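You operate a simulated robot arm through the tools that you are given. There is no shell and no other tool. Be economical: measure what you need, move in short steps, check, and stop when the job is done.

You are at the controls of a simulated two-armed robot. One attempt, no reset.

Task
Turn the back power lever on and start the whole back line.
Fine: in the order splitter, bowl, belt, elevator.
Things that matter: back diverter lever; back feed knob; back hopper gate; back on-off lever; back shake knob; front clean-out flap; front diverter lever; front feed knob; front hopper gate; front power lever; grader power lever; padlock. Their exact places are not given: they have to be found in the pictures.

It is judged by the outcome, as a careful person would: the job done as asked, and still so three seconds after it is handed in. It fails if anything else is knocked over, pushed out of place, dropped, spilled or broken.

Robot
Two 7-joint arms with fingered hands on one trunk, on a base that drives. Base frame: it is fixed to the floor where the robot stands at the start and does not move with it; the origin is under the middle of the robot, x ahead of it, y to its left, z up. Lengths are in m, angles in rad, forces in N, time in s.
The left shoulder is at the start at [0.07, 0.169, 1.082], the right one opposite. With the tool pointing down near the work surface each hand reaches from about 0.28 to 0.68 m from the robot's upright axis, wherever it stands, measured 20 degrees to its own side. Places, roughly: back diverter lever [-0.3, 2.4, 0.8]; back feed knob [0.1, 0.5, 1]; back hopper gate [1.1, 0.7, 0.6]; back on-off lever [-0.3, 2.4, 1.3]; back shake knob [-0.4, 2.4, 1.3]; front clean-out flap [1.5, 3.1, 1.5]; front diverter lever [1.6, 3.4, 0.8]; front feed knob [1.9, 1.7, 1]; front hopper gate [2.8, 2, 0.6]; front power lever [2.2, 1.3, 1.1]; grader power lever [3.2, 4.1, 1.2]; padlock [3.25, 4, 1]. Payload 3.4 kg a hand.
Tool frame (each hand has its own): the origin (TCP) lies between the finger pads and is the grasp point; the fingertips stand 0.023 m ahead of it; z points along the fingers, y is the line along which they close. Largest opening 0.116 m; the body of the gripper starts 0.065 m behind the TCP. The gripper is a hand of 4 fingers: y runs from the thumb to the fingers, the wrist lies at [0, 0, -0.211] in the tool frame.
Orientation is told as [roll, pitch, yaw] about the base's x, y, z axes, in that order, counted from this pose: with the fingers straight down and closing along the base's y, the tool's x points along the base's -x, its y along +y and its z along -z.

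Tools
- The arms move only by the tool jog_arm. It takes "left_rows", "right_rows" or both (then of equal length, played together; a hand with none holds still); each is a list of rows, each a list of 2 entries, a list of its own where there are three numbers: the shift along the base's x, y, z in m, then the turn, a rotation vector about the base's x, y, z in rad. In form: [[[tx, ty, tz], [rx, ry, rz]], ...]. A call has 1 to 12 rows; each row shifts and turns the commanded pose from where the row before left it. Each row takes 0.2 s and may step no farther than 0.05 m and 0.15 rad from the row before; otherwise, the whole call is refused. Where a pose cannot be reached the arm comes as near as it can. A force on the tool above 40 N (or 10 N above the force at the start of the call, whichever is more), or a blocked arm, ends the call early, and 0.2 s more pass. In this call time passes only in rows, and 0.2 s behind the last. It gives the time, the measured TCP pose, the force on the tool (base axes), the opening and the grip force at its end, in the units of the frame above (readings bear some noise), with the torque about the TCP (base axes, N m) and any sound that the robot's microphone picked up.
- Cameras (640 x 400 px; columns grow to the right, rows downward): "scene" is now at [0.1316, 0.0405, 1.3206]; the picture's right is [0.45, -0.89, 0.00], its down [-0.45, -0.23, -0.86] and it looks along [0.77, 0.39, -0.50] (base axes); focal length 214 px, centre (320, 200). "left" rides on the left gripper at [-0.069, 0.001, -0.09] in its tool frame; the picture's right is [-0.01, -1.00, 0.00], its down [0.79, -0.01, -0.61] and it looks along [0.61, -0.01, 0.79] (tool axes); focal length 251 px, centre (320, 200). "right" rides on the right gripper at [0.069, 0.001, -0.09] in its tool frame; the picture's right is [-0.01, 1.00, 0.00], its down [-0.79, -0.01, -0.61] and it looks along [-0.61, -0.01, 0.79] (tool axes); focal length 251 px, centre (320, 200).
- grab_frame(camera): a new picture of that camera. It takes no simulated time.
- move_column(by): slides the trunk up (or, below 0, down) by that many m; the arms and the scene camera ride with it, the base frame stays. It gives what a move gives, with no picture.
- steer(legs): drives the robot by 1 to 6 legs, each [ahead, left, turn to the left] in m, m and rad, along the robot's own axes; the way and the turn of a leg run together, so that a leg with both is an arc; at most 1.5 m and 3.142 rad a leg. The arms and the cameras ride along, it lands a little off, and it stops where it bumps. It gives what a move gives.
- set_fingers(finger1, finger2, finger3, thumb_bend, hand): sets how far each is bent, from 0 (flat) to 100 (curled in); at 30 the hand is open as for a grip, at 70 the pads meet at the TCP. One left out holds its place. A second passes; each finger stops where it meets its share of the squeeze, and holds until it gets a number again. It is the only way to open and close the hand. It gives what a move gives, with no picture; readings hold the bend of each and the force on the fingers (four entries, about 0 where the hand has none), thumb and palm.
- turn_head(pan, tilt): turns the head with the scene camera to pan (to the left, within 1.501 rad either way) and tilt (down, from -0.506 to 1.204), counted from straight ahead of the robot. It gives what a move gives.
- locate(camera, pixels): there is no depth. For up to 12 entries [column, row, z] of the newest picture of that camera ("zoom" is the newest enlarged one), the place [x, y] in the base frame at which the ray of that pixel passes the height z, good to about 0.002 m. It takes no simulated time.
- zoom(camera, box): a new picture of the part [left, top, right, bottom] of that camera's present view, enlarged. It takes no simulated time.
- close_job(): hands the job in; it is judged then, once.

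Work in short steps. Measure before you move; look again where a grasp or a placing could have gone wrong, and mend it. You have 80 turns and 58 pictures in all, those below and enlarged ones among them. Open the grippers and draw the arms clear of the work before you hand the job in, unless the task says otherwise; then end with one line.

The tools are called after "Request:" as a command line: name --argument value ..., lists and objects as JSON in quotes. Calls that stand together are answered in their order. jog_arm: Moves the arms, as the interface text tells. Its arguments: {"type":"object","properties":{"left_rows":{"type":"array","items":{"type":"array"}},"right_rows":{"type":"array","items":{"type":"array"}}},"required":[]} The other tools are called the same way: move_column (by) slides the trunk up or down; set_fingers (finger1, finger2, finger3, thumb_bend, hand) moves the fingers one by one; steer (legs) drives the base; turn_head (pan, tilt) turns the head that bears the scene camera; grab_frame (camera) takes a picture; locate (camera, pixels) gives the place at which the rays of pixels pass given heights; zoom (camera, box) takes an enlarged picture of a part of a camera's view; close_job () hands the job in.

At the start:

```text
time_s: 0.0
left_tcp_pos: [0.2501, 0.3785, 1.2346]
left_ee_rot: [0.002, 0.0, 0.001]
left_wrist_force: [0.2, 0.6, -0.8]
left_wrist_torque: [0.02, 0.01, -0.01]
left_grip_width: 0.1163
left_grip_force: 0.1
left_shape: jaw
left_bend: [30.0, 30.0, 30.0, 30.0]
left_finger forces: [0.1, 0.1, 0.1, 0.0, 0.1, 0.1]
right_tcp_pos: [0.4118, 0.0014, 1.2383]
right_ee_rot: [0.001, -0.001, 0.002]
right_wrist_force: [0.8, 0.1, -0.8]
right_wrist_torque: [-0.03, 0.01, -0.03]
right_grip_width: 0.1161
right_grip_force: 0.0
right_shape: jaw
right_bend: [30.0, 30.0, 30.0, 30.0]
right_finger forces: [0.0, 0.0, 0.0, 0.0, 0.0, 0.0]
trunk travel left (down, up): [-0.589, 0.351]
robot x, y, heading: [0.0029, 0.002, -0.0]
head pan, tilt: [0.471, 0.525]
```

scene: 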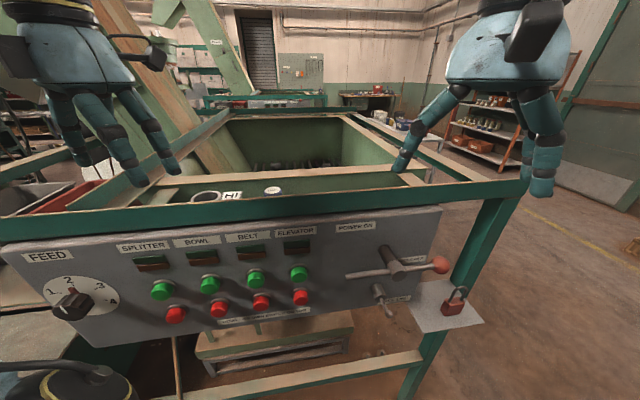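
right: 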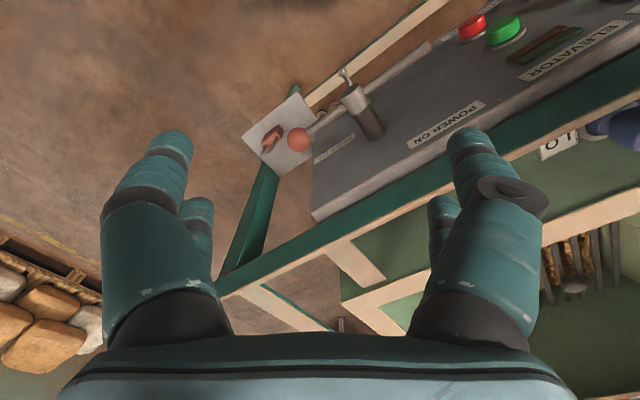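
left: 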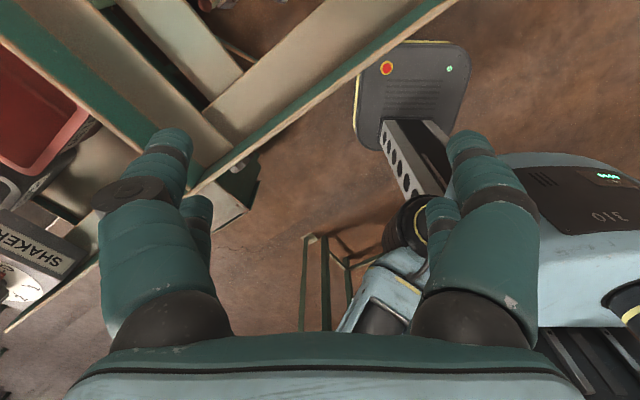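

The panel ahead has the FEED knob at (72,305), green buttons at (162,291), (209,285), (255,278), (299,273), and a power lever at (400,268) with a padlock and tag at (450,305). I'll zoom in to read the labels.

Request:
zoom --camera "scene" --box '[320, 200, 500, 340]'

Request:
zoom --camera "scene" --box '[100, 210, 330, 340]'

```text
2.86 times, centred on (410, 270) of scene
```

zoom: 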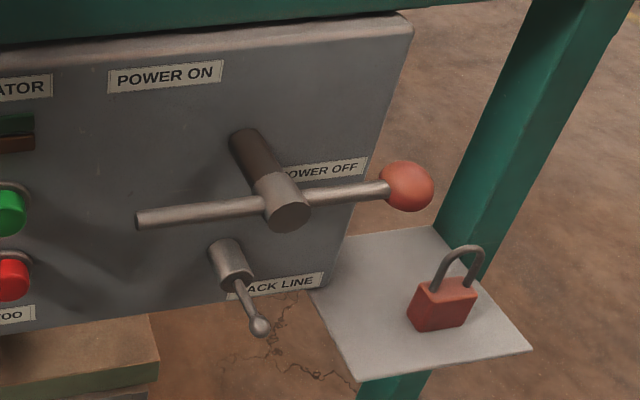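

```text
2.78 times, centred on (215, 275) of scene
```

zoom: 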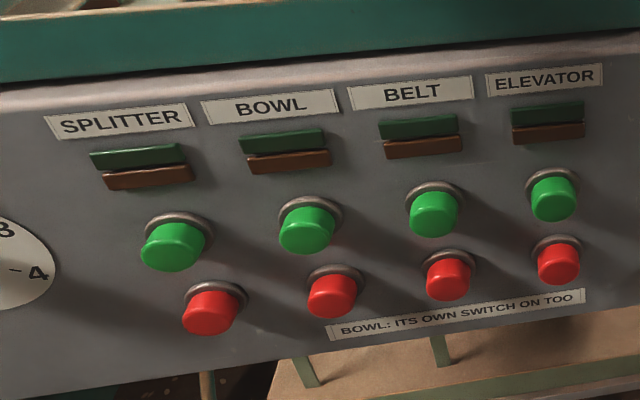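

The panel is the back line's: the lever points to POWER OFF, with a small crank below it, and a note reads "BOWL: ITS OWN SWITCH ON TOO". I'll triangulate features between the scene and right cameras.

Request:
locate --camera "scene" --pixels '[[438, 265, 0.95], [438, 265, 1.05], [400, 270, 0.95], [400, 270, 1.05], [162, 291, 0.95], [162, 291, 1.05], [299, 273, 0.95], [299, 273, 1.05], [72, 305, 1.0], [72, 305, 0.9], [392, 312, 0.9], [392, 312, 1.0]]'

Request:
locate --camera "right" --pixels '[[299, 139, 0.95], [299, 139, 1.05], [372, 130, 0.95], [372, 130, 1.05], [502, 30, 0.95], [502, 30, 1.05], [343, 72, 0.9], [343, 72, 1.0], [298, 88, 1.0], [430, 45, 1.0], [430, 45, 1.1]]'

Request:
zoom --camera "right" --box '[220, 0, 540, 200]'

Request:
zoom --camera "left" --box '[0, 120, 160, 320]'

```text
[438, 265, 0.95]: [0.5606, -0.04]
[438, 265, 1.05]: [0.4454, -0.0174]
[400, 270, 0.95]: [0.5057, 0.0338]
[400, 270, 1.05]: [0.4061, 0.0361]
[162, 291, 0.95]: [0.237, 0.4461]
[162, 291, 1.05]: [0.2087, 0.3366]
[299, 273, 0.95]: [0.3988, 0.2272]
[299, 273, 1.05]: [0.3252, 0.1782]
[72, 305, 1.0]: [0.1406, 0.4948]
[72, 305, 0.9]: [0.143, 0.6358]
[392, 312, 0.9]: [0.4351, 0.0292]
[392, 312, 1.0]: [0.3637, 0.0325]
```

```text
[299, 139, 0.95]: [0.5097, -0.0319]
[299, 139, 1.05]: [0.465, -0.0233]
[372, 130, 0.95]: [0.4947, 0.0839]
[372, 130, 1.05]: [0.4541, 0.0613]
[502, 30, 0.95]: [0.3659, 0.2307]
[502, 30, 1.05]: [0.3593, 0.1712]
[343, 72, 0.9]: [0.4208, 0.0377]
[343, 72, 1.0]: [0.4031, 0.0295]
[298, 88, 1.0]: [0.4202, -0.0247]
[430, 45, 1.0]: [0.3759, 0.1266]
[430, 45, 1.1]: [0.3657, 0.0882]
```

```text
2.00 times, centred on (380, 100) of right
```

zoom: 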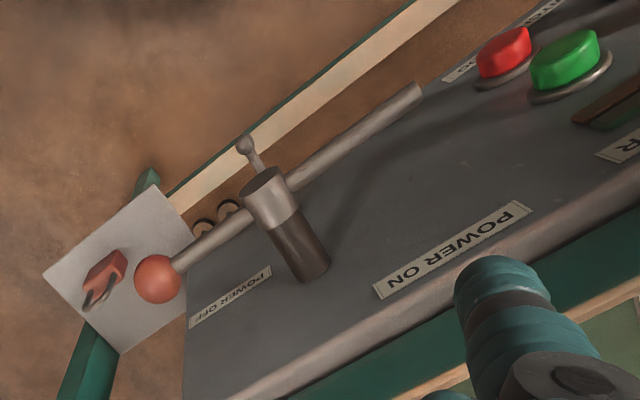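

```text
2.00 times, centred on (80, 220) of left
```

zoom: 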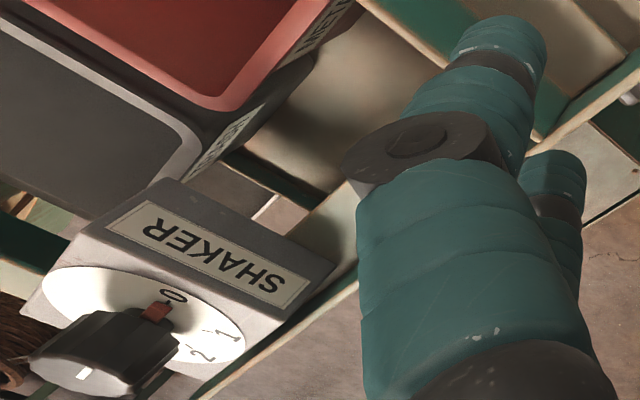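

Estimates so far: elevator green ≈ (0.363, 0.202, 1.0), lever ball ≈ (0.477, -0.024, 1.02), panel normal toward me ≈ (-0.80, -0.60). I need room to back off, so I'll look to both sides first.

Request:
turn_head --pan 1.5 --tilt 0.4

Request:
grab_frame --camera "scene"

Request:
turn_head --pan -1.5 --tilt 0.6

Request:
grab_frame --camera "scene"

```text
time_s: 1.3
left_tcp_pos: [0.2502, 0.3796, 1.2353]
left_ee_rot: [-0.001, 0.0, -0.001]
left_wrist_force: [1.1, 0.3, 0.9]
left_wrist_torque: [0.01, 0.0, -0.01]
left_grip_width: 0.1159
left_grip_force: 0.1
left_shape: jaw
left_bend: [30.0, 30.0, 30.0, 30.0]
left_finger forces: [0.0, 0.0, 0.0, 0.0, 0.0, 0.0]
right_tcp_pos: [0.4108, 0.0013, 1.2394]
right_ee_rot: [0.001, -0.001, -0.001]
right_wrist_force: [0.6, -0.6, 0.3]
right_wrist_torque: [-0.01, -0.02, -0.02]
right_grip_width: 0.1156
right_grip_force: 0.0
right_shape: jaw
right_bend: [30.0, 30.0, 30.0, 30.0]
right_finger forces: [0.0, 0.1, 0.0, 0.1, 0.1, 0.0]
trunk travel left (down, up): [-0.589, 0.351]
robot x, y, heading: [0.0009, -0.0017, -0.002]
head pan, tilt: [1.499, 0.4]
```

```text
50 pictures are left
```

scene: 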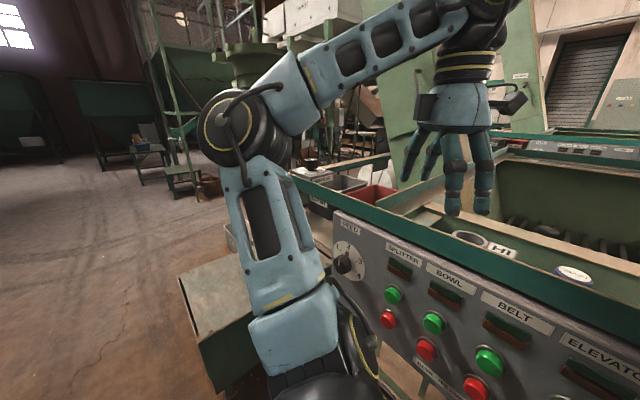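

```text
time_s: 3.9
left_tcp_pos: [0.2507, 0.3786, 1.235]
left_ee_rot: [0.002, 0.0, 0.0]
left_wrist_force: [0.5, -0.5, -0.2]
left_wrist_torque: [0.05, -0.02, 0.03]
left_grip_width: 0.1158
left_grip_force: 0.1
left_shape: jaw
left_bend: [30.0, 30.0, 30.0, 30.0]
left_finger forces: [0.0, 0.1, 0.0, 0.0, 0.0, 0.1]
right_tcp_pos: [0.4096, 0.0002, 1.2393]
right_ee_rot: [0.003, 0.001, -0.001]
right_wrist_force: [-0.7, 0.0, 0.1]
right_wrist_torque: [0.02, -0.02, -0.01]
right_grip_width: 0.1158
right_grip_force: 0.0
right_shape: jaw
right_bend: [30.0, 30.0, 30.0, 30.0]
right_finger forces: [0.0, 0.0, 0.0, 0.0, 0.0, 0.1]
trunk travel left (down, up): [-0.589, 0.351]
robot x, y, heading: [0.0013, -0.0004, -0.0]
head pan, tilt: [-1.499, 0.6]
```

```text
49 pictures are left
```

scene: 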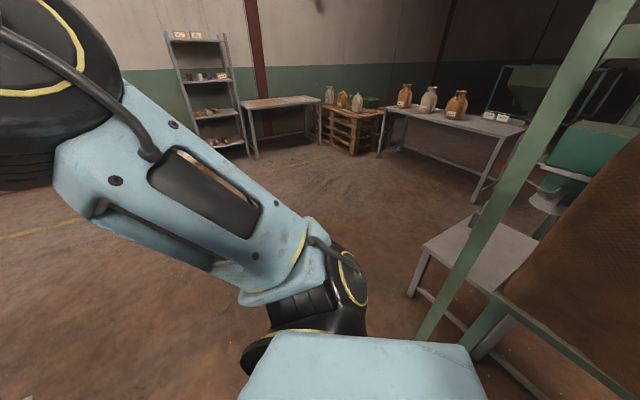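

There is a frame behind-right; I'll locate its foot points on the floor before moving.

Request:
locate --camera "scene" --pixels '[[425, 338, 0.0], [480, 358, 0.0], [412, 295, 0.0], [420, 245, 0.4], [535, 245, 0.4], [500, 295, 0.4], [550, 360, 0.4], [425, 338, 0.5], [610, 20, 1.2]]'

```text
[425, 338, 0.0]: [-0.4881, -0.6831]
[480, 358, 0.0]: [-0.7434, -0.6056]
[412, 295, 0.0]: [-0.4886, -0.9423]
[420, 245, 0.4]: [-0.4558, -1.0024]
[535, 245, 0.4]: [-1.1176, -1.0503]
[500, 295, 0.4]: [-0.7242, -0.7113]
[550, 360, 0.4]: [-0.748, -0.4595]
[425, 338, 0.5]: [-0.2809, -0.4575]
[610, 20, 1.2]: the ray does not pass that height
```

The post behind-right leaves only modest room, so I'll back off about 0.12 m and turn left in place to view the shaker/bowl switch, with the trunk raised slightly for hand clearance.

Request:
move_column --by 0.08

Request:
steer --legs '[[-0.1, -0.07, 0], [0, 0, 0.64], [0, 0, 0.7]]'

Request:
turn_head --pan 0.25 --tilt 0.3

Request:
grab_frame --camera "scene"

```text
time_s: 5.1
left_tcp_pos: [0.2496, 0.3781, 1.3154]
left_ee_rot: [-0.002, 0.0, 0.001]
left_wrist_force: [-1.0, 0.4, -0.6]
left_wrist_torque: [0.0, 0.0, -0.02]
left_grip_width: 0.1158
left_grip_force: 0.0
left_shape: jaw
left_bend: [30.0, 30.0, 30.0, 30.0]
left_finger forces: [0.1, 0.0, 0.0, 0.0, 0.0, 0.0]
right_tcp_pos: [0.4097, -0.0001, 1.318]
right_ee_rot: [0.001, 0.001, 0.001]
right_wrist_force: [0.5, 0.0, -0.1]
right_wrist_torque: [0.0, 0.0, 0.03]
right_grip_width: 0.1159
right_grip_force: 0.1
right_shape: jaw
right_bend: [30.0, 30.0, 30.0, 30.0]
right_finger forces: [0.0, 0.1, 0.0, 0.0, 0.0, 0.1]
trunk travel left (down, up): [-0.669, 0.271]
robot x, y, heading: [0.0039, 0.0002, 0.003]
head pan, tilt: [-1.499, 0.6]
```

```text
time_s: 9.9
left_tcp_pos: [-0.4142, 0.2594, 1.3153]
left_ee_rot: [0.0, 0.0, 1.344]
left_wrist_force: [-0.1, -0.1, 0.2]
left_wrist_torque: [-0.05, 0.06, 0.01]
left_grip_width: 0.1157
left_grip_force: 0.0
left_shape: jaw
left_bend: [30.0, 30.0, 30.0, 30.0]
left_finger forces: [0.1, 0.0, 0.0, 0.0, 0.1, 0.0]
right_tcp_pos: [-0.0089, 0.3308, 1.3177]
right_ee_rot: [0.003, 0.001, 1.341]
right_wrist_force: [-0.1, 0.2, -0.5]
right_wrist_torque: [0.01, 0.02, -0.03]
right_grip_width: 0.1161
right_grip_force: 0.1
right_shape: jaw
right_bend: [30.0, 30.0, 30.0, 30.0]
right_finger forces: [0.0, 0.0, 0.1, 0.0, 0.0, 0.1]
trunk travel left (down, up): [-0.669, 0.271]
robot x, y, heading: [-0.1008, -0.0679, 1.342]
head pan, tilt: [-1.499, 0.6]
```

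```text
time_s: 11.7
left_tcp_pos: [-0.414, 0.2581, 1.3151]
left_ee_rot: [0.0, 0.0, 1.345]
left_wrist_force: [0.6, 0.4, 0.2]
left_wrist_torque: [0.0, 0.01, 0.01]
left_grip_width: 0.1162
left_grip_force: 0.1
left_shape: jaw
left_bend: [30.0, 30.0, 30.0, 30.0]
left_finger forces: [0.0, 0.0, 0.0, 0.1, 0.0, 0.1]
right_tcp_pos: [-0.0088, 0.3305, 1.3188]
right_ee_rot: [0.001, -0.001, 1.342]
right_wrist_force: [1.0, 1.2, 0.2]
right_wrist_torque: [0.0, 0.01, -0.01]
right_grip_width: 0.116
right_grip_force: 0.0
right_shape: jaw
right_bend: [30.0, 30.0, 30.0, 30.0]
right_finger forces: [0.0, 0.0, 0.1, 0.1, 0.1, 0.0]
trunk travel left (down, up): [-0.669, 0.271]
robot x, y, heading: [-0.103, -0.0731, 1.35]
head pan, tilt: [0.25, 0.3]
```

```text
48 pictures are left
```

scene: 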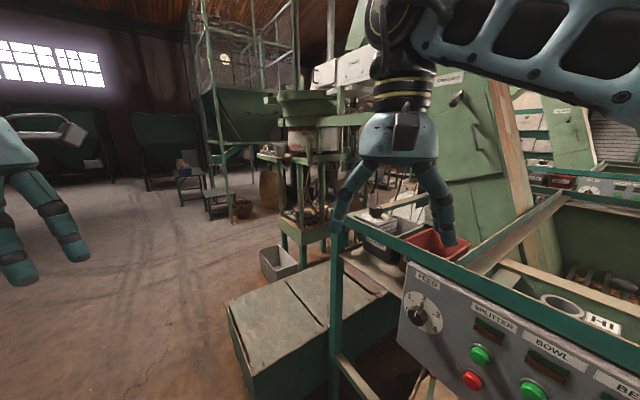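

The bowl stand is around (310,160) in the picture; zooming in to find its switch.

Request:
zoom --camera "scene" --box '[240, 60, 400, 240]'

Request:
locate --camera "scene" --pixels '[[258, 398, 0.0], [232, 340, 0.0], [230, 302, 0.4], [325, 262, 0.4], [278, 283, 0.0], [302, 270, 0.0], [335, 250, 1.0], [285, 240, 0.0]]'

```text
2.22 times, centred on (320, 150) of scene
```

zoom: 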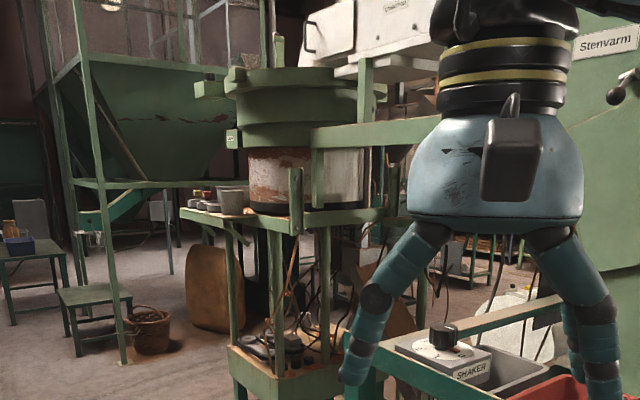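

```text
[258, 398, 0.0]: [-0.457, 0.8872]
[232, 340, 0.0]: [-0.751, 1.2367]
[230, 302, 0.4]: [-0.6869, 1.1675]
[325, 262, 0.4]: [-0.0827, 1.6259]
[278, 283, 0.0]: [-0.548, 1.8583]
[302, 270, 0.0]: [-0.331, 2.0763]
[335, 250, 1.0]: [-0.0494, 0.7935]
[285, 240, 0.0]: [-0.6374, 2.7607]
```

The bowl feeder's plate sits near zoom (233,138); a closer look tells which side to approach from.

Request:
zoom --camera "scene" --box '[270, 75, 350, 125]'

Request:
locate --camera "scene" --pixels '[[281, 122, 1.3], [281, 122, 1.25], [300, 150, 1.0], [375, 210, 1.05], [205, 220, 0.0], [245, 215, 0.0]]'

```text
8.00 times, centred on (310, 100) of scene
```

zoom: 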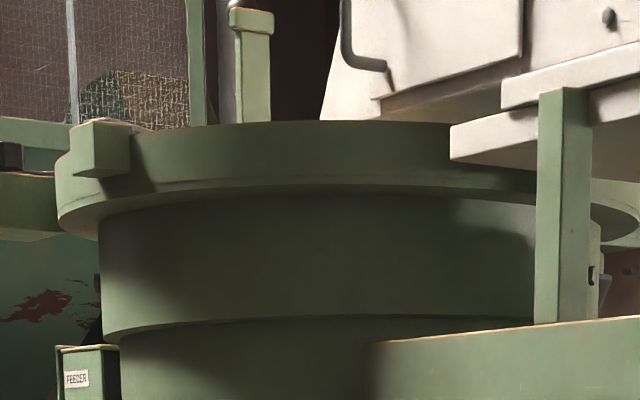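

```text
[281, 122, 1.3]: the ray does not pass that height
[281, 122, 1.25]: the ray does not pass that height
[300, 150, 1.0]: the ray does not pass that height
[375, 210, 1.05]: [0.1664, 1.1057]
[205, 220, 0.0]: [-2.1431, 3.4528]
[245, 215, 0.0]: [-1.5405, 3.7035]
```

The controls box ("FEEDER") is on the bowl's near-left flank, out at left of the big crate. The floor left is clear, so I'll go left then ahead to round the crate and look.

Request:
steer --legs '[[0, 1.25, 0], [0.8, 0, 0]]'

Request:
turn_head --pan -0.3 --tilt 0.15

Request:
grab_frame --camera "scene"

```text
time_s: 14.6
left_tcp_pos: [-0.7531, 0.5434, 1.2862]
left_ee_rot: [-0.037, 0.021, 1.057]
left_wrist_force: [0.1, -2.2, -0.8]
left_wrist_torque: [0.23, 0.02, 0.0]
left_grip_width: 0.116
left_grip_force: 0.1
left_shape: jaw
left_bend: [30.0, 30.0, 30.0, 30.0]
left_finger forces: [0.0, 0.0, 0.0, 0.0, 0.0, 0.0]
right_tcp_pos: [-0.3484, 0.4885, 1.2986]
right_ee_rot: [-0.034, 0.016, 1.072]
right_wrist_force: [0.9, 0.8, 0.2]
right_wrist_torque: [-0.02, 0.12, 0.03]
right_grip_width: 0.116
right_grip_force: 0.0
right_shape: jaw
right_bend: [30.0, 30.0, 30.0, 30.0]
right_finger forces: [0.0, 0.0, 0.1, 0.0, 0.0, 0.1]
trunk travel left (down, up): [-0.669, 0.271]
robot x, y, heading: [-0.5072, 0.1066, 1.066]
head pan, tilt: [0.25, 0.3]
stopped in leg 1: the robot was blocked; the commanded pose is now the measured one
```

```text
time_s: 15.6
left_tcp_pos: [-0.7542, 0.5486, 1.2837]
left_ee_rot: [-0.041, 0.029, 1.081]
left_wrist_force: [0.5, 0.3, -0.1]
left_wrist_torque: [-0.01, 0.01, -0.01]
left_grip_width: 0.116
left_grip_force: 0.2
left_shape: jaw
left_bend: [30.0, 30.0, 30.0, 30.0]
left_finger forces: [0.1, 0.0, 0.1, 0.1, 0.0, 0.0]
right_tcp_pos: [-0.3464, 0.5027, 1.2943]
right_ee_rot: [-0.034, 0.022, 1.093]
right_wrist_force: [-0.1, 0.0, 0.5]
right_wrist_torque: [0.01, -0.03, 0.0]
right_grip_width: 0.1159
right_grip_force: 0.0
right_shape: jaw
right_bend: [30.0, 30.0, 30.0, 30.0]
right_finger forces: [0.0, 0.0, 0.0, 0.1, 0.1, 0.0]
trunk travel left (down, up): [-0.669, 0.271]
robot x, y, heading: [-0.4991, 0.1026, 1.087]
head pan, tilt: [-0.3, 0.15]
```

```text
45 pictures are left
```

scene: 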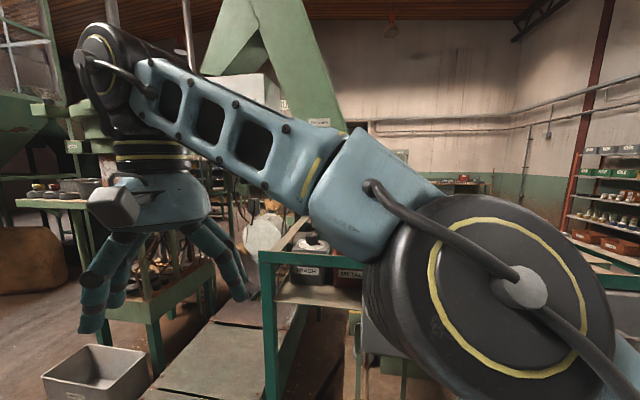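

The base bumped something to the left and rotated. I'll look left and down to see what it is.

Request:
turn_head --pan 1.0 --tilt 0.9

Request:
grab_frame --camera "scene"

Request:
grab_frame --camera "left"

```text
time_s: 17.1
left_tcp_pos: [-0.7537, 0.5467, 1.2852]
left_ee_rot: [-0.04, 0.032, 1.081]
left_wrist_force: [-0.2, -0.6, -0.7]
left_wrist_torque: [0.03, 0.01, 0.0]
left_grip_width: 0.1161
left_grip_force: 0.0
left_shape: jaw
left_bend: [30.0, 30.0, 30.0, 30.0]
left_finger forces: [0.1, 0.0, 0.0, 0.0, 0.0, 0.1]
right_tcp_pos: [-0.3466, 0.5012, 1.2963]
right_ee_rot: [-0.036, 0.021, 1.09]
right_wrist_force: [0.6, -0.4, 0.3]
right_wrist_torque: [0.1, 0.06, 0.02]
right_grip_width: 0.1158
right_grip_force: 0.1
right_shape: jaw
right_bend: [30.0, 30.0, 30.0, 30.0]
right_finger forces: [0.0, 0.0, 0.0, 0.0, 0.0, 0.0]
trunk travel left (down, up): [-0.669, 0.271]
robot x, y, heading: [-0.5007, 0.102, 1.084]
head pan, tilt: [1.0, 0.901]
```

```text
44 pictures are left
```

scene: 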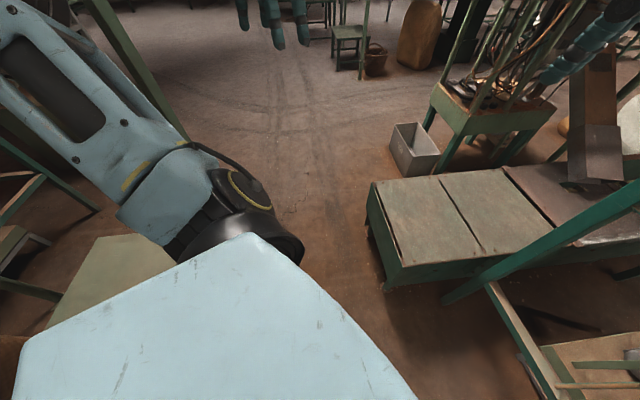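

```text
43 pictures are left
```

left: 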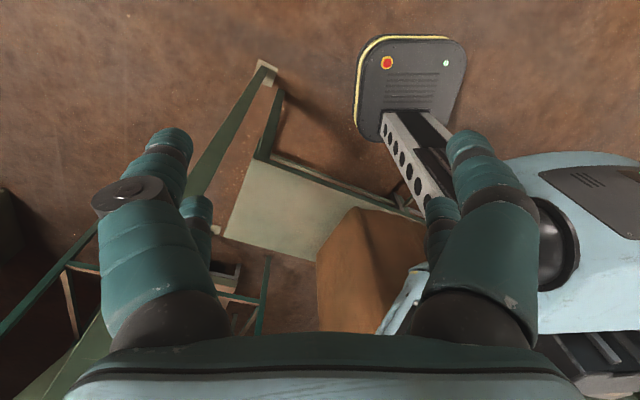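

The left arm/elbow seems to be near a green stand on the left. I'll locate the stand's parts from both pictures.

Request:
locate --camera "left" --pixels '[[265, 70, 0.0], [262, 155, 0.4], [225, 235, 0.4], [430, 220, 0.4], [410, 90, 0.2], [355, 100, 0.0], [460, 100, 0.0], [370, 215, 0.8], [320, 260, 0.8], [190, 190, 0.8]]'

Request:
locate --camera "scene" --pixels '[[185, 140, 0.6], [185, 140, 0.8], [100, 15, 1.0], [100, 15, 0.8], [100, 15, 0.6], [100, 210, 0.0], [100, 240, 0.4], [160, 235, 0.4], [370, 185, 0.4], [390, 285, 0.0], [390, 275, 0.35], [395, 125, 0.0]]'

```text
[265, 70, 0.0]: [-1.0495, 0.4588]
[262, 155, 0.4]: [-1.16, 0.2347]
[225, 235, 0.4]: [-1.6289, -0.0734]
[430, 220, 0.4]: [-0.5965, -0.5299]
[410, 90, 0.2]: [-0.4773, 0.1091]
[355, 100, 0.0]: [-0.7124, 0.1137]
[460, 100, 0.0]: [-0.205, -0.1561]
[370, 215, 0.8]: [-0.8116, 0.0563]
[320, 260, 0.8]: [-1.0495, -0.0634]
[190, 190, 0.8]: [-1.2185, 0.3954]
```

```text
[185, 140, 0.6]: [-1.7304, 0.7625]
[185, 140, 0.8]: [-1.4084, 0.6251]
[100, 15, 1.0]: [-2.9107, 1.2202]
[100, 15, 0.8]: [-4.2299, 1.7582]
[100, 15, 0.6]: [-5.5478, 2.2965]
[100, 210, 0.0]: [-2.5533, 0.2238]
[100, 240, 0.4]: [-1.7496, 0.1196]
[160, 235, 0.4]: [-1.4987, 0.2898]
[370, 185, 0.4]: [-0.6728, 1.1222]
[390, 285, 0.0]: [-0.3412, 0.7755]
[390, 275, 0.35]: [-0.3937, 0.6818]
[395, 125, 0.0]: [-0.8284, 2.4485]
```

The tall post stands at about (-1.05, 0.46) and the crate edge runs about (-0.34,0.78)→(-0.69,1.17), a gap of roughly 0.67 m. I'll step clear, turn so the robot passes sideways (elbows along the path), and go through in steps.

Request:
steer --legs '[[0, -0.08, 0], [0, 0, -0.55]]'

Request:
turn_head --pan 1.4 --tilt 0.8

Request:
grab_frame --camera "scene"

```text
time_s: 17.8
left_tcp_pos: [-0.7499, 0.5454, 1.2856]
left_ee_rot: [-0.04, 0.029, 1.066]
left_wrist_force: [-0.3, 0.1, 0.7]
left_wrist_torque: [-0.02, 0.0, 0.01]
left_grip_width: 0.1162
left_grip_force: 0.0
left_shape: jaw
left_bend: [30.0, 30.0, 30.0, 30.0]
left_finger forces: [0.1, 0.0, 0.0, 0.1, 0.1, 0.0]
right_tcp_pos: [-0.3452, 0.4938, 1.2985]
right_ee_rot: [-0.035, 0.015, 1.079]
right_wrist_force: [-0.1, -0.1, -0.5]
right_wrist_torque: [0.02, 0.01, 0.04]
right_grip_width: 0.1159
right_grip_force: 0.1
right_shape: jaw
right_bend: [30.0, 30.0, 30.0, 30.0]
right_finger forces: [0.1, 0.0, 0.0, 0.0, 0.0, 0.0]
trunk travel left (down, up): [-0.669, 0.271]
robot x, y, heading: [-0.498, 0.1026, 1.066]
head pan, tilt: [1.0, 0.901]
stopped in leg 1: the robot was blocked; the commanded pose is now the measured one
```

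```text
time_s: 18.6
left_tcp_pos: [-0.7512, 0.5458, 1.2842]
left_ee_rot: [-0.04, 0.029, 1.069]
left_wrist_force: [0.6, 0.4, 0.5]
left_wrist_torque: [-0.02, 0.06, 0.01]
left_grip_width: 0.1159
left_grip_force: 0.0
left_shape: jaw
left_bend: [30.0, 30.0, 30.0, 30.0]
left_finger forces: [0.0, 0.0, 0.0, 0.1, 0.1, 0.0]
right_tcp_pos: [-0.3444, 0.4967, 1.2984]
right_ee_rot: [-0.034, 0.019, 1.081]
right_wrist_force: [-0.3, 0.7, 0.2]
right_wrist_torque: [-0.02, 0.01, -0.01]
right_grip_width: 0.1158
right_grip_force: 0.1
right_shape: jaw
right_bend: [30.0, 30.0, 30.0, 30.0]
right_finger forces: [0.0, 0.0, 0.0, 0.1, 0.0, 0.1]
trunk travel left (down, up): [-0.669, 0.271]
robot x, y, heading: [-0.4982, 0.0997, 1.067]
head pan, tilt: [1.4, 0.799]
```

```text
42 pictures are left
```

scene: 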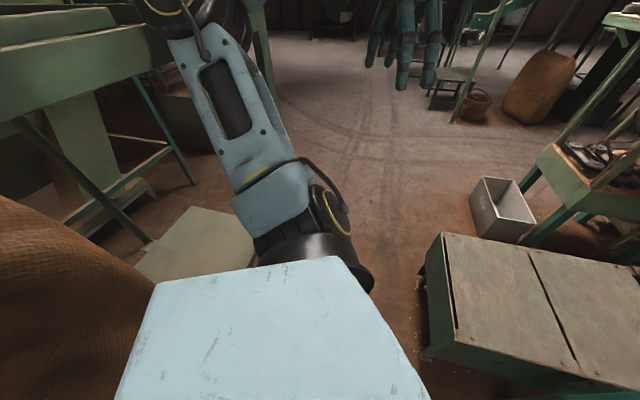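

It is blocked rightward too, so something else is touching the base. I'll look down to the right and behind-right.

Request:
turn_head --pan -1.0 --tilt 1.1

Request:
grab_frame --camera "scene"

Request:
grab_frame --camera "right"

```text
time_s: 20.8
left_tcp_pos: [-0.7527, 0.5453, 1.285]
left_ee_rot: [-0.039, 0.03, 1.07]
left_wrist_force: [-0.8, 0.1, 0.1]
left_wrist_torque: [-0.01, 0.01, 0.0]
left_grip_width: 0.116
left_grip_force: 0.0
left_shape: jaw
left_bend: [30.0, 30.0, 30.0, 30.0]
left_finger forces: [0.0, 0.0, 0.0, 0.0, 0.0, 0.0]
right_tcp_pos: [-0.3451, 0.4957, 1.2983]
right_ee_rot: [-0.035, 0.018, 1.081]
right_wrist_force: [0.4, -1.1, -0.3]
right_wrist_torque: [0.01, -0.01, -0.02]
right_grip_width: 0.1158
right_grip_force: 0.1
right_shape: jaw
right_bend: [30.0, 30.0, 30.0, 30.0]
right_finger forces: [0.0, 0.0, 0.1, 0.0, 0.1, 0.0]
trunk travel left (down, up): [-0.669, 0.271]
robot x, y, heading: [-0.4987, 0.1038, 1.075]
head pan, tilt: [-1.0, 1.1]
```

```text
41 pictures are left
```

scene: 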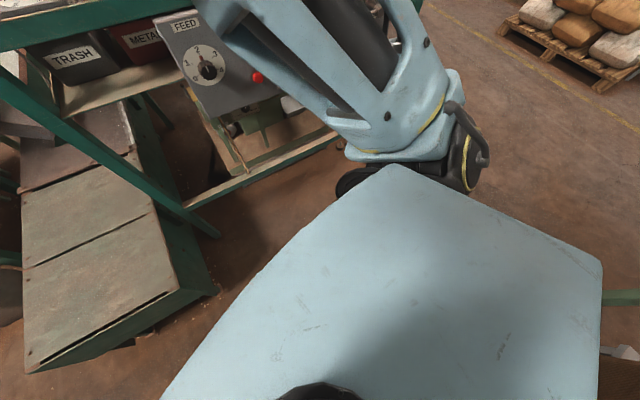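

```text
40 pictures are left
```

right: 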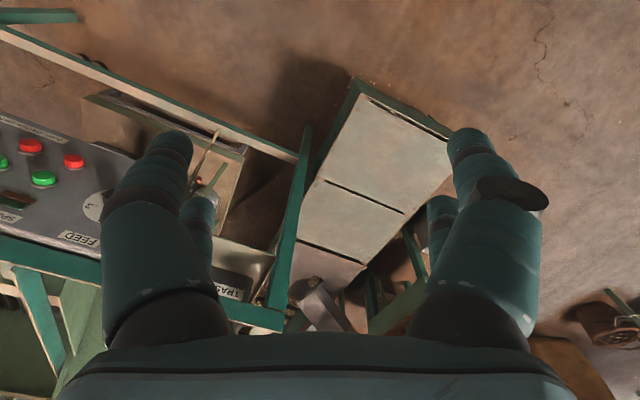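

Directly ahead looks free (crate corner about 0.6 m off). I'll ease ahead 0.1 m to unhook from the stand behind.

Request:
steer --legs '[[0.1, 0, 0]]'

```text
time_s: 21.5
left_tcp_pos: [-0.7496, 0.5444, 1.286]
left_ee_rot: [-0.039, 0.025, 1.064]
left_wrist_force: [-0.4, -0.2, 0.1]
left_wrist_torque: [0.01, -0.04, 0.01]
left_grip_width: 0.1161
left_grip_force: 0.2
left_shape: jaw
left_bend: [30.0, 30.0, 30.0, 30.0]
left_finger forces: [0.1, 0.0, 0.0, 0.0, 0.0, 0.0]
right_tcp_pos: [-0.3434, 0.4903, 1.2987]
right_ee_rot: [-0.034, 0.011, 1.075]
right_wrist_force: [0.5, 1.3, 0.1]
right_wrist_torque: [-0.01, -0.02, -0.01]
right_grip_width: 0.1161
right_grip_force: 0.1
right_shape: jaw
right_bend: [30.0, 30.0, 30.0, 30.0]
right_finger forces: [0.0, 0.1, 0.0, 0.1, 0.2, 0.0]
trunk travel left (down, up): [-0.669, 0.271]
robot x, y, heading: [-0.4984, 0.1062, 1.063]
head pan, tilt: [-1.0, 1.1]
stopped in leg 1: the robot was blocked; the commanded pose is now the measured one
```

The forearm/elbow appears hooked around the post at (-1.05,0.46), with the robot leaning left. I'll reverse the motion I came in with: right combined with a left turn.

Request:
steer --legs '[[0, -0.15, 0.2]]'

```text
time_s: 22.9
left_tcp_pos: [-0.6878, 0.4156, 1.2903]
left_ee_rot: [-0.03, 0.019, 1.269]
left_wrist_force: [-0.8, 0.2, 0.5]
left_wrist_torque: [-0.01, 0.0, -0.05]
left_grip_width: 0.1158
left_grip_force: 0.2
left_shape: jaw
left_bend: [30.0, 30.0, 30.0, 30.0]
left_finger forces: [0.1, 0.0, 0.1, 0.1, 0.0, 0.0]
right_tcp_pos: [-0.2791, 0.4452, 1.3012]
right_ee_rot: [-0.026, 0.006, 1.277]
right_wrist_force: [0.3, 0.7, 0.3]
right_wrist_torque: [0.03, -0.03, 0.0]
right_grip_width: 0.1159
right_grip_force: 0.1
right_shape: jaw
right_bend: [30.0, 30.0, 30.0, 30.0]
right_finger forces: [0.1, 0.0, 0.0, 0.1, 0.0, 0.1]
trunk travel left (down, up): [-0.669, 0.271]
robot x, y, heading: [-0.3587, 0.0449, 1.268]
head pan, tilt: [-1.0, 1.1]
```

Freed. A little more right, then I check the tilt and look left at the gap.

Request:
steer --legs '[[0.0, -0.1, 0.08]]'

Request:
turn_head --pan 1.3 --tilt 0.7

Request:
grab_frame --camera "scene"

Request:
grab_frame --camera "left"

```text
time_s: 23.5
left_tcp_pos: [-0.6866, 0.4157, 1.2904]
left_ee_rot: [-0.029, 0.02, 1.267]
left_wrist_force: [0.8, 0.0, -0.5]
left_wrist_torque: [-0.01, -0.01, -0.01]
left_grip_width: 0.116
left_grip_force: 0.0
left_shape: jaw
left_bend: [30.0, 30.0, 30.0, 30.0]
left_finger forces: [0.1, 0.1, 0.0, 0.0, 0.1, 0.1]
right_tcp_pos: [-0.2803, 0.445, 1.3031]
right_ee_rot: [-0.027, 0.005, 1.277]
right_wrist_force: [-0.4, -0.6, 0.1]
right_wrist_torque: [-0.03, -0.01, 0.04]
right_grip_width: 0.1162
right_grip_force: 0.0
right_shape: jaw
right_bend: [30.0, 30.0, 30.0, 30.0]
right_finger forces: [0.0, 0.1, 0.1, 0.0, 0.0, 0.0]
trunk travel left (down, up): [-0.669, 0.271]
robot x, y, heading: [-0.3561, 0.0427, 1.266]
head pan, tilt: [-1.0, 1.1]
stopped in leg 1: the robot was blocked; the commanded pose is now the measured one
```

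```text
time_s: 25.6
left_tcp_pos: [-0.6875, 0.4149, 1.2909]
left_ee_rot: [-0.031, 0.02, 1.27]
left_wrist_force: [-0.7, 1.0, 0.2]
left_wrist_torque: [0.01, 0.0, 0.01]
left_grip_width: 0.1161
left_grip_force: 0.0
left_shape: jaw
left_bend: [30.0, 30.0, 30.0, 30.0]
left_finger forces: [0.1, 0.1, 0.0, 0.0, 0.1, 0.1]
right_tcp_pos: [-0.2806, 0.445, 1.3013]
right_ee_rot: [-0.028, 0.005, 1.276]
right_wrist_force: [0.1, -0.4, 0.3]
right_wrist_torque: [0.02, 0.0, -0.02]
right_grip_width: 0.1161
right_grip_force: 0.0
right_shape: jaw
right_bend: [30.0, 30.0, 30.0, 30.0]
right_finger forces: [0.0, 0.0, 0.0, 0.0, 0.1, 0.1]
trunk travel left (down, up): [-0.669, 0.271]
robot x, y, heading: [-0.3537, 0.0439, 1.266]
head pan, tilt: [1.3, 0.7]
```

```text
39 pictures are left
```

scene: 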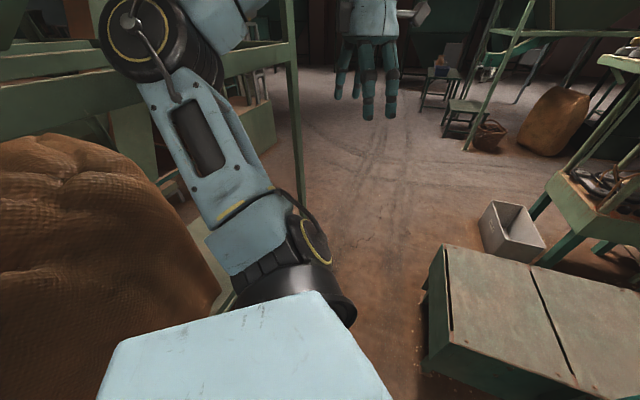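

```text
38 pictures are left
```

left: 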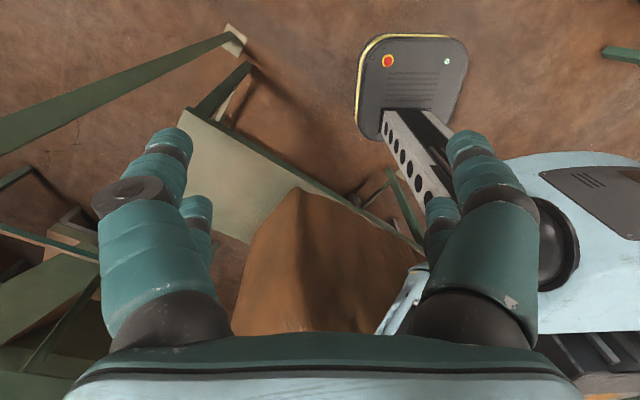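

Now it's clear: a low bench with a big sack is right behind-left, and the post marks its end. I'll measure the bench edge and sack front relative to me.

Request:
locate --camera "left" --pixels '[[235, 40, 0.0], [185, 112, 0.4], [245, 68, 0.0], [420, 255, 0.4], [300, 190, 0.9], [400, 255, 0.7], [300, 190, 0.7], [360, 40, 0.2], [460, 50, 0.2], [620, 55, 0.0]]'

Request:
locate --camera "scene" --pixels '[[160, 180, 0.9], [215, 290, 0.6], [190, 240, 0.75], [302, 195, 0.1], [425, 290, 0.4], [440, 247, 0.4], [425, 370, 0.0], [235, 290, 0.4]]'

```text
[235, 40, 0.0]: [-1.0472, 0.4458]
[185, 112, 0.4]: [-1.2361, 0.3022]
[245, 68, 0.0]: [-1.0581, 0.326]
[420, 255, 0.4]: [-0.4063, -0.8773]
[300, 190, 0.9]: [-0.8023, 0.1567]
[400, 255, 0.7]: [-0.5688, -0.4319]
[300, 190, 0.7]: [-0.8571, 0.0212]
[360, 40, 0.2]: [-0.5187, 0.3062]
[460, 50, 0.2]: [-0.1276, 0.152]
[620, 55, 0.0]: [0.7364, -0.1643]
```

```text
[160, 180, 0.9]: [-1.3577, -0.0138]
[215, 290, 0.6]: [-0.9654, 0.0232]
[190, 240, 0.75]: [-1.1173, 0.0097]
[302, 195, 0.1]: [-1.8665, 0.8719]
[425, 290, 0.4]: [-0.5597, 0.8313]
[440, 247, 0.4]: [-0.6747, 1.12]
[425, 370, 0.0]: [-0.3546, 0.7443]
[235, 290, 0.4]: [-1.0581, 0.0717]
```

The elbow overhangs the bench space. I'll drive ahead (away from the bench) a bit.

Request:
steer --legs '[[0.15, 0, 0]]'

```text
time_s: 26.3
left_tcp_pos: [-0.6876, 0.4162, 1.2904]
left_ee_rot: [-0.028, 0.019, 1.269]
left_wrist_force: [-0.3, -0.7, 0.2]
left_wrist_torque: [0.02, 0.0, 0.04]
left_grip_width: 0.116
left_grip_force: 0.0
left_shape: jaw
left_bend: [30.0, 30.0, 30.0, 30.0]
left_finger forces: [0.0, 0.0, 0.1, 0.0, 0.1, 0.0]
right_tcp_pos: [-0.2798, 0.4444, 1.3028]
right_ee_rot: [-0.027, 0.004, 1.276]
right_wrist_force: [0.5, -0.1, -0.2]
right_wrist_torque: [0.01, 0.0, -0.03]
right_grip_width: 0.1159
right_grip_force: 0.1
right_shape: jaw
right_bend: [30.0, 30.0, 30.0, 30.0]
right_finger forces: [0.0, 0.0, 0.0, 0.0, 0.0, 0.0]
trunk travel left (down, up): [-0.669, 0.271]
robot x, y, heading: [-0.355, 0.0486, 1.266]
head pan, tilt: [1.3, 0.7]
stopped in leg 1: the robot was blocked; the commanded pose is now the measured one
```

Instant block again suggests the left elbow (which sticks out over the bench) is in contact. I'll extend the left hand forward to draw that elbow in.

Request:
jog_arm --left_rows '[[[0.02, 0.035, 0], [0, 0, 0]], [[0.02, 0.035, 0], [0, 0, 0]], [[0.02, 0.035, 0], [0, 0, 0]], [[0.02, 0.035, 0], [0, 0, 0]], [[0.02, 0.035, 0], [0, 0, 0]]]'

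Request:
grab_frame --camera "scene"

```text
time_s: 27.5
left_tcp_pos: [-0.5976, 0.5894, 1.2892]
left_ee_rot: [-0.039, 0.014, 1.268]
left_wrist_force: [0.8, 0.7, 0.1]
left_wrist_torque: [0.01, 0.02, 0.03]
left_grip_width: 0.1161
left_grip_force: 0.0
left_shape: jaw
left_bend: [30.0, 30.0, 30.0, 30.0]
left_finger forces: [0.0, 0.0, 0.0, 0.0, 0.0, 0.1]
right_tcp_pos: [-0.2906, 0.4439, 1.3035]
right_ee_rot: [-0.035, 0.001, 1.275]
right_wrist_force: [0.1, 0.4, 0.5]
right_wrist_torque: [-0.06, 0.01, 0.0]
right_grip_width: 0.1161
right_grip_force: 0.1
right_shape: jaw
right_bend: [30.0, 30.0, 30.0, 30.0]
right_finger forces: [0.0, 0.1, 0.1, 0.0, 0.0, 0.0]
trunk travel left (down, up): [-0.669, 0.271]
robot x, y, heading: [-0.3552, 0.0497, 1.263]
head pan, tilt: [1.3, 0.7]
```

```text
37 pictures are left
```

scene: 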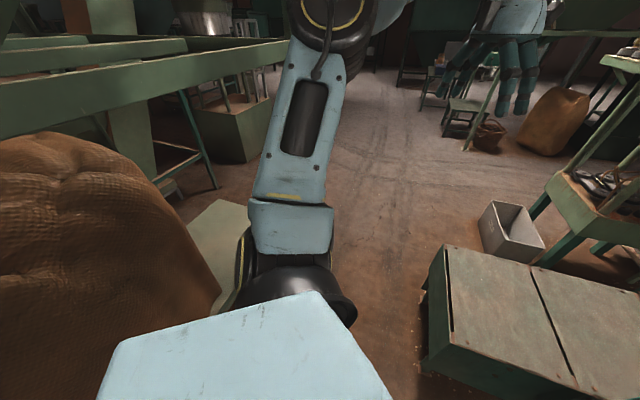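

The lean persists, so something is at the base's hidden right/back side. I'll look there.

Request:
turn_head --pan -1.5 --tilt 1.0

Request:
grab_frame --camera "scene"

Request:
grab_frame --camera "left"

```text
time_s: 30.0
left_tcp_pos: [-0.6009, 0.5858, 1.2888]
left_ee_rot: [-0.042, 0.011, 1.267]
left_wrist_force: [0.3, 0.6, 0.3]
left_wrist_torque: [-0.03, -0.02, -0.03]
left_grip_width: 0.1158
left_grip_force: 0.1
left_shape: jaw
left_bend: [30.0, 30.0, 30.0, 30.0]
left_finger forces: [0.0, 0.0, 0.0, 0.0, 0.1, 0.0]
right_tcp_pos: [-0.2948, 0.4425, 1.3045]
right_ee_rot: [-0.04, -0.002, 1.277]
right_wrist_force: [0.0, -0.8, -0.1]
right_wrist_torque: [0.01, -0.04, 0.02]
right_grip_width: 0.1163
right_grip_force: 0.0
right_shape: jaw
right_bend: [30.0, 30.0, 30.0, 30.0]
right_finger forces: [0.0, 0.1, 0.0, 0.1, 0.0, 0.1]
trunk travel left (down, up): [-0.669, 0.271]
robot x, y, heading: [-0.3565, 0.0449, 1.263]
head pan, tilt: [-1.499, 1.0]
```

```text
36 pictures are left
```

scene: 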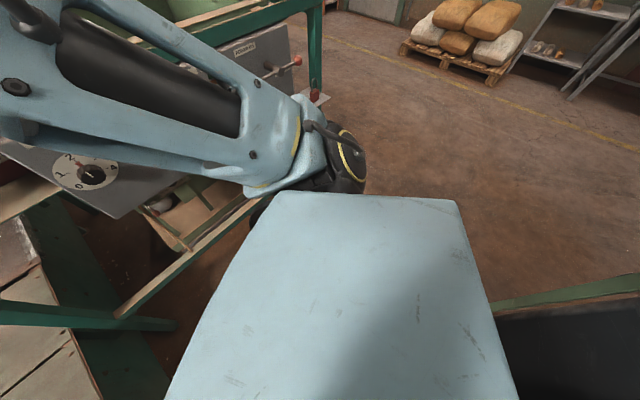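

```text
35 pictures are left
```

left: 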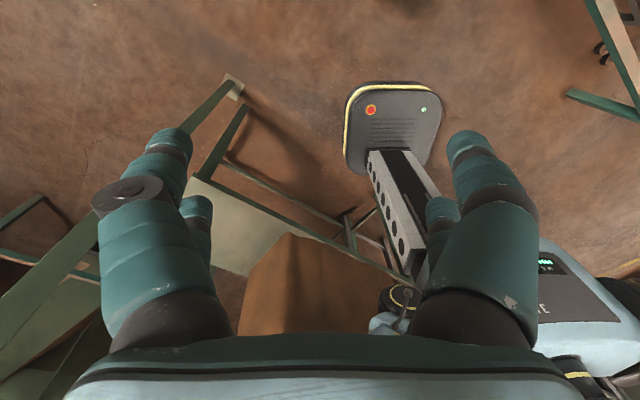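

I'll measure the bench edge against the base outline in this newer left picture.

Request:
locate --camera "left" --pixels '[[190, 178, 0.4], [245, 105, 0.4], [300, 226, 0.4], [410, 283, 0.4], [245, 105, 0.0], [345, 215, 0.0], [365, 85, 0.25], [440, 90, 0.25], [345, 160, 0.25], [425, 165, 0.25], [352, 250, 0.0]]'

Request:
locate --camera "scene" --pixels '[[495, 300, 0.4], [640, 275, 0.4], [495, 300, 0.8], [640, 275, 0.8], [600, 290, 0.6], [170, 325, 0.0], [250, 200, 0.3]]'

```text
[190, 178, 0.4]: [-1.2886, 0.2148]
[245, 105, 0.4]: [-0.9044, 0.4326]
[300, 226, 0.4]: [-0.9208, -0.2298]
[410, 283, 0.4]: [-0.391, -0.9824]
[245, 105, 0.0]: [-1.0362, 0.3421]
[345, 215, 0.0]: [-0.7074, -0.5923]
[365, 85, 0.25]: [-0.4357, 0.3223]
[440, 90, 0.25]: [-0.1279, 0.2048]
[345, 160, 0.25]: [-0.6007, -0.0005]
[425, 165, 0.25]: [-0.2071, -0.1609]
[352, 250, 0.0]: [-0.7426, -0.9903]
```

```text
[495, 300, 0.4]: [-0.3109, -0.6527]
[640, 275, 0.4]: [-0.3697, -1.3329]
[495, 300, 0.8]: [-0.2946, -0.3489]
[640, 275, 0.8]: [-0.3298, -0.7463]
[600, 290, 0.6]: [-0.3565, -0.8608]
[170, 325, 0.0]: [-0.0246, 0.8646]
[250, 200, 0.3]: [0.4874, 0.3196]
```

I'll try moving away from the bench (ahead and right) combined with a left turn, which worked before.

Request:
steer --legs '[[0.1, -0.1, 0.2]]'

```text
time_s: 31.3
left_tcp_pos: [-0.5873, 0.6034, 1.2893]
left_ee_rot: [-0.042, 0.011, 1.469]
left_wrist_force: [0.0, -0.3, -0.3]
left_wrist_torque: [0.03, -0.04, 0.02]
left_grip_width: 0.1161
left_grip_force: 0.0
left_shape: jaw
left_bend: [30.0, 30.0, 30.0, 30.0]
left_finger forces: [0.0, 0.1, 0.0, 0.1, 0.0, 0.0]
right_tcp_pos: [-0.258, 0.5234, 1.3054]
right_ee_rot: [-0.041, -0.003, 1.475]
right_wrist_force: [-0.3, -0.8, -0.7]
right_wrist_torque: [0.02, -0.06, -0.02]
right_grip_width: 0.1159
right_grip_force: 0.1
right_shape: jaw
right_bend: [30.0, 30.0, 30.0, 30.0]
right_finger forces: [0.1, 0.0, 0.0, 0.0, 0.0, 0.1]
trunk travel left (down, up): [-0.669, 0.271]
robot x, y, heading: [-0.2411, 0.1243, 1.464]
head pan, tilt: [-1.499, 1.0]
```

That worked. Now rotate to heading ≈0.54 so I can strafe along the aisle direction, then back slightly to centre in the gap.

Request:
steer --legs '[[0, 0, -0.92], [-0.14, 0, 0.0]]'

Request:
turn_head --pan 1.5 --tilt 0.8

Request:
grab_frame --camera "scene"

```text
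time_s: 35.0
left_tcp_pos: [-0.1822, 0.6209, 1.2886]
left_ee_rot: [-0.043, 0.014, 0.55]
left_wrist_force: [-0.7, -0.9, -0.7]
left_wrist_torque: [0.03, 0.0, 0.03]
left_grip_width: 0.1158
left_grip_force: 0.1
left_shape: jaw
left_bend: [30.0, 30.0, 30.0, 30.0]
left_finger forces: [0.0, 0.1, 0.1, 0.1, 0.1, 0.1]
right_tcp_pos: [-0.0463, 0.3107, 1.3024]
right_ee_rot: [-0.038, 0.0, 0.558]
right_wrist_force: [0.4, -0.5, 0.3]
right_wrist_torque: [0.01, 0.02, -0.01]
right_grip_width: 0.1159
right_grip_force: 0.1
right_shape: jaw
right_bend: [30.0, 30.0, 30.0, 30.0]
right_finger forces: [0.0, 0.0, 0.1, 0.0, 0.2, 0.0]
trunk travel left (down, up): [-0.669, 0.271]
robot x, y, heading: [-0.3571, 0.0523, 0.554]
head pan, tilt: [-1.499, 1.0]
```

```text
time_s: 37.6
left_tcp_pos: [-0.1849, 0.6195, 1.2892]
left_ee_rot: [-0.042, 0.012, 0.55]
left_wrist_force: [-0.6, 0.0, 0.7]
left_wrist_torque: [-0.01, 0.01, 0.01]
left_grip_width: 0.116
left_grip_force: 0.0
left_shape: jaw
left_bend: [30.0, 30.0, 30.0, 30.0]
left_finger forces: [0.0, 0.0, 0.0, 0.1, 0.0, 0.0]
right_tcp_pos: [-0.0488, 0.3096, 1.3042]
right_ee_rot: [-0.036, -0.002, 0.559]
right_wrist_force: [0.3, 0.4, -0.2]
right_wrist_torque: [0.0, 0.01, 0.0]
right_grip_width: 0.1157
right_grip_force: 0.0
right_shape: jaw
right_bend: [30.0, 30.0, 30.0, 30.0]
right_finger forces: [0.0, 0.0, 0.0, 0.0, 0.0, 0.0]
trunk travel left (down, up): [-0.669, 0.271]
robot x, y, heading: [-0.3566, 0.0526, 0.548]
head pan, tilt: [1.499, 0.799]
```

```text
34 pictures are left
```

scene: 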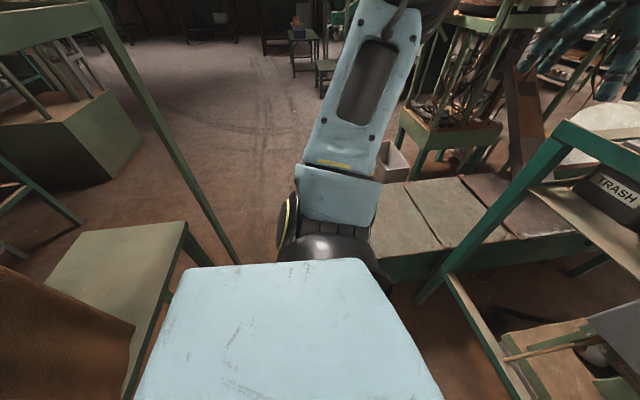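

The view along my travel shows the post foot at (240,262) and the crate at (385,265), so I'm centred between them. Strafing left in two legs.

Request:
steer --legs '[[0, 0.5, 0], [0, 0.7, 0]]'

Request:
turn_head --pan 0.7 --tilt 0.1

Request:
grab_frame --camera "scene"

```text
time_s: 44.0
left_tcp_pos: [-0.8065, 1.6512, 1.2892]
left_ee_rot: [-0.04, 0.012, 0.548]
left_wrist_force: [0.0, -0.4, 0.3]
left_wrist_torque: [0.02, -0.01, 0.01]
left_grip_width: 0.1158
left_grip_force: 0.0
left_shape: jaw
left_bend: [30.0, 30.0, 30.0, 30.0]
left_finger forces: [0.0, 0.1, 0.1, 0.1, 0.0, 0.1]
right_tcp_pos: [-0.6725, 1.3398, 1.3039]
right_ee_rot: [-0.038, -0.001, 0.557]
right_wrist_force: [-0.2, 0.4, 0.2]
right_wrist_torque: [0.01, 0.0, 0.04]
right_grip_width: 0.1162
right_grip_force: 0.2
right_shape: jaw
right_bend: [30.0, 30.0, 30.0, 30.0]
right_finger forces: [0.0, 0.0, 0.0, 0.0, 0.0, 0.0]
trunk travel left (down, up): [-0.669, 0.271]
robot x, y, heading: [-0.9808, 1.0856, 0.541]
head pan, tilt: [1.499, 0.799]
```

```text
time_s: 45.1
left_tcp_pos: [-0.8065, 1.652, 1.2878]
left_ee_rot: [-0.041, 0.011, 0.548]
left_wrist_force: [-1.0, 0.1, 0.1]
left_wrist_torque: [0.03, 0.02, 0.01]
left_grip_width: 0.1159
left_grip_force: 0.0
left_shape: jaw
left_bend: [30.0, 30.0, 30.0, 30.0]
left_finger forces: [0.1, 0.0, 0.1, 0.0, 0.0, 0.0]
right_tcp_pos: [-0.6731, 1.3402, 1.3051]
right_ee_rot: [-0.038, -0.002, 0.556]
right_wrist_force: [0.5, 0.0, 0.0]
right_wrist_torque: [-0.01, 0.02, -0.01]
right_grip_width: 0.116
right_grip_force: 0.0
right_shape: jaw
right_bend: [30.0, 30.0, 30.0, 30.0]
right_finger forces: [0.0, 0.0, 0.1, 0.1, 0.0, 0.0]
trunk travel left (down, up): [-0.669, 0.271]
robot x, y, heading: [-0.9784, 1.0847, 0.542]
head pan, tilt: [0.7, 0.099]
```

```text
33 pictures are left
```

scene: 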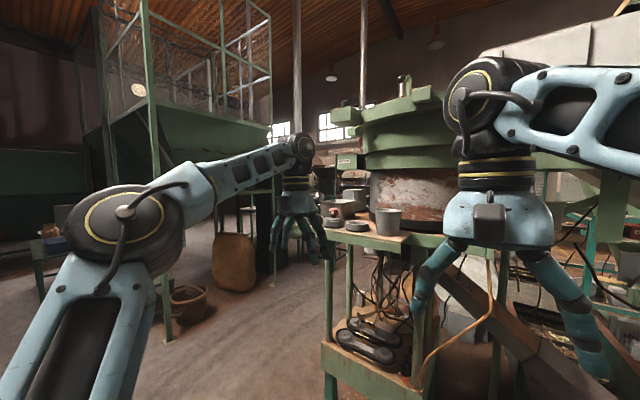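

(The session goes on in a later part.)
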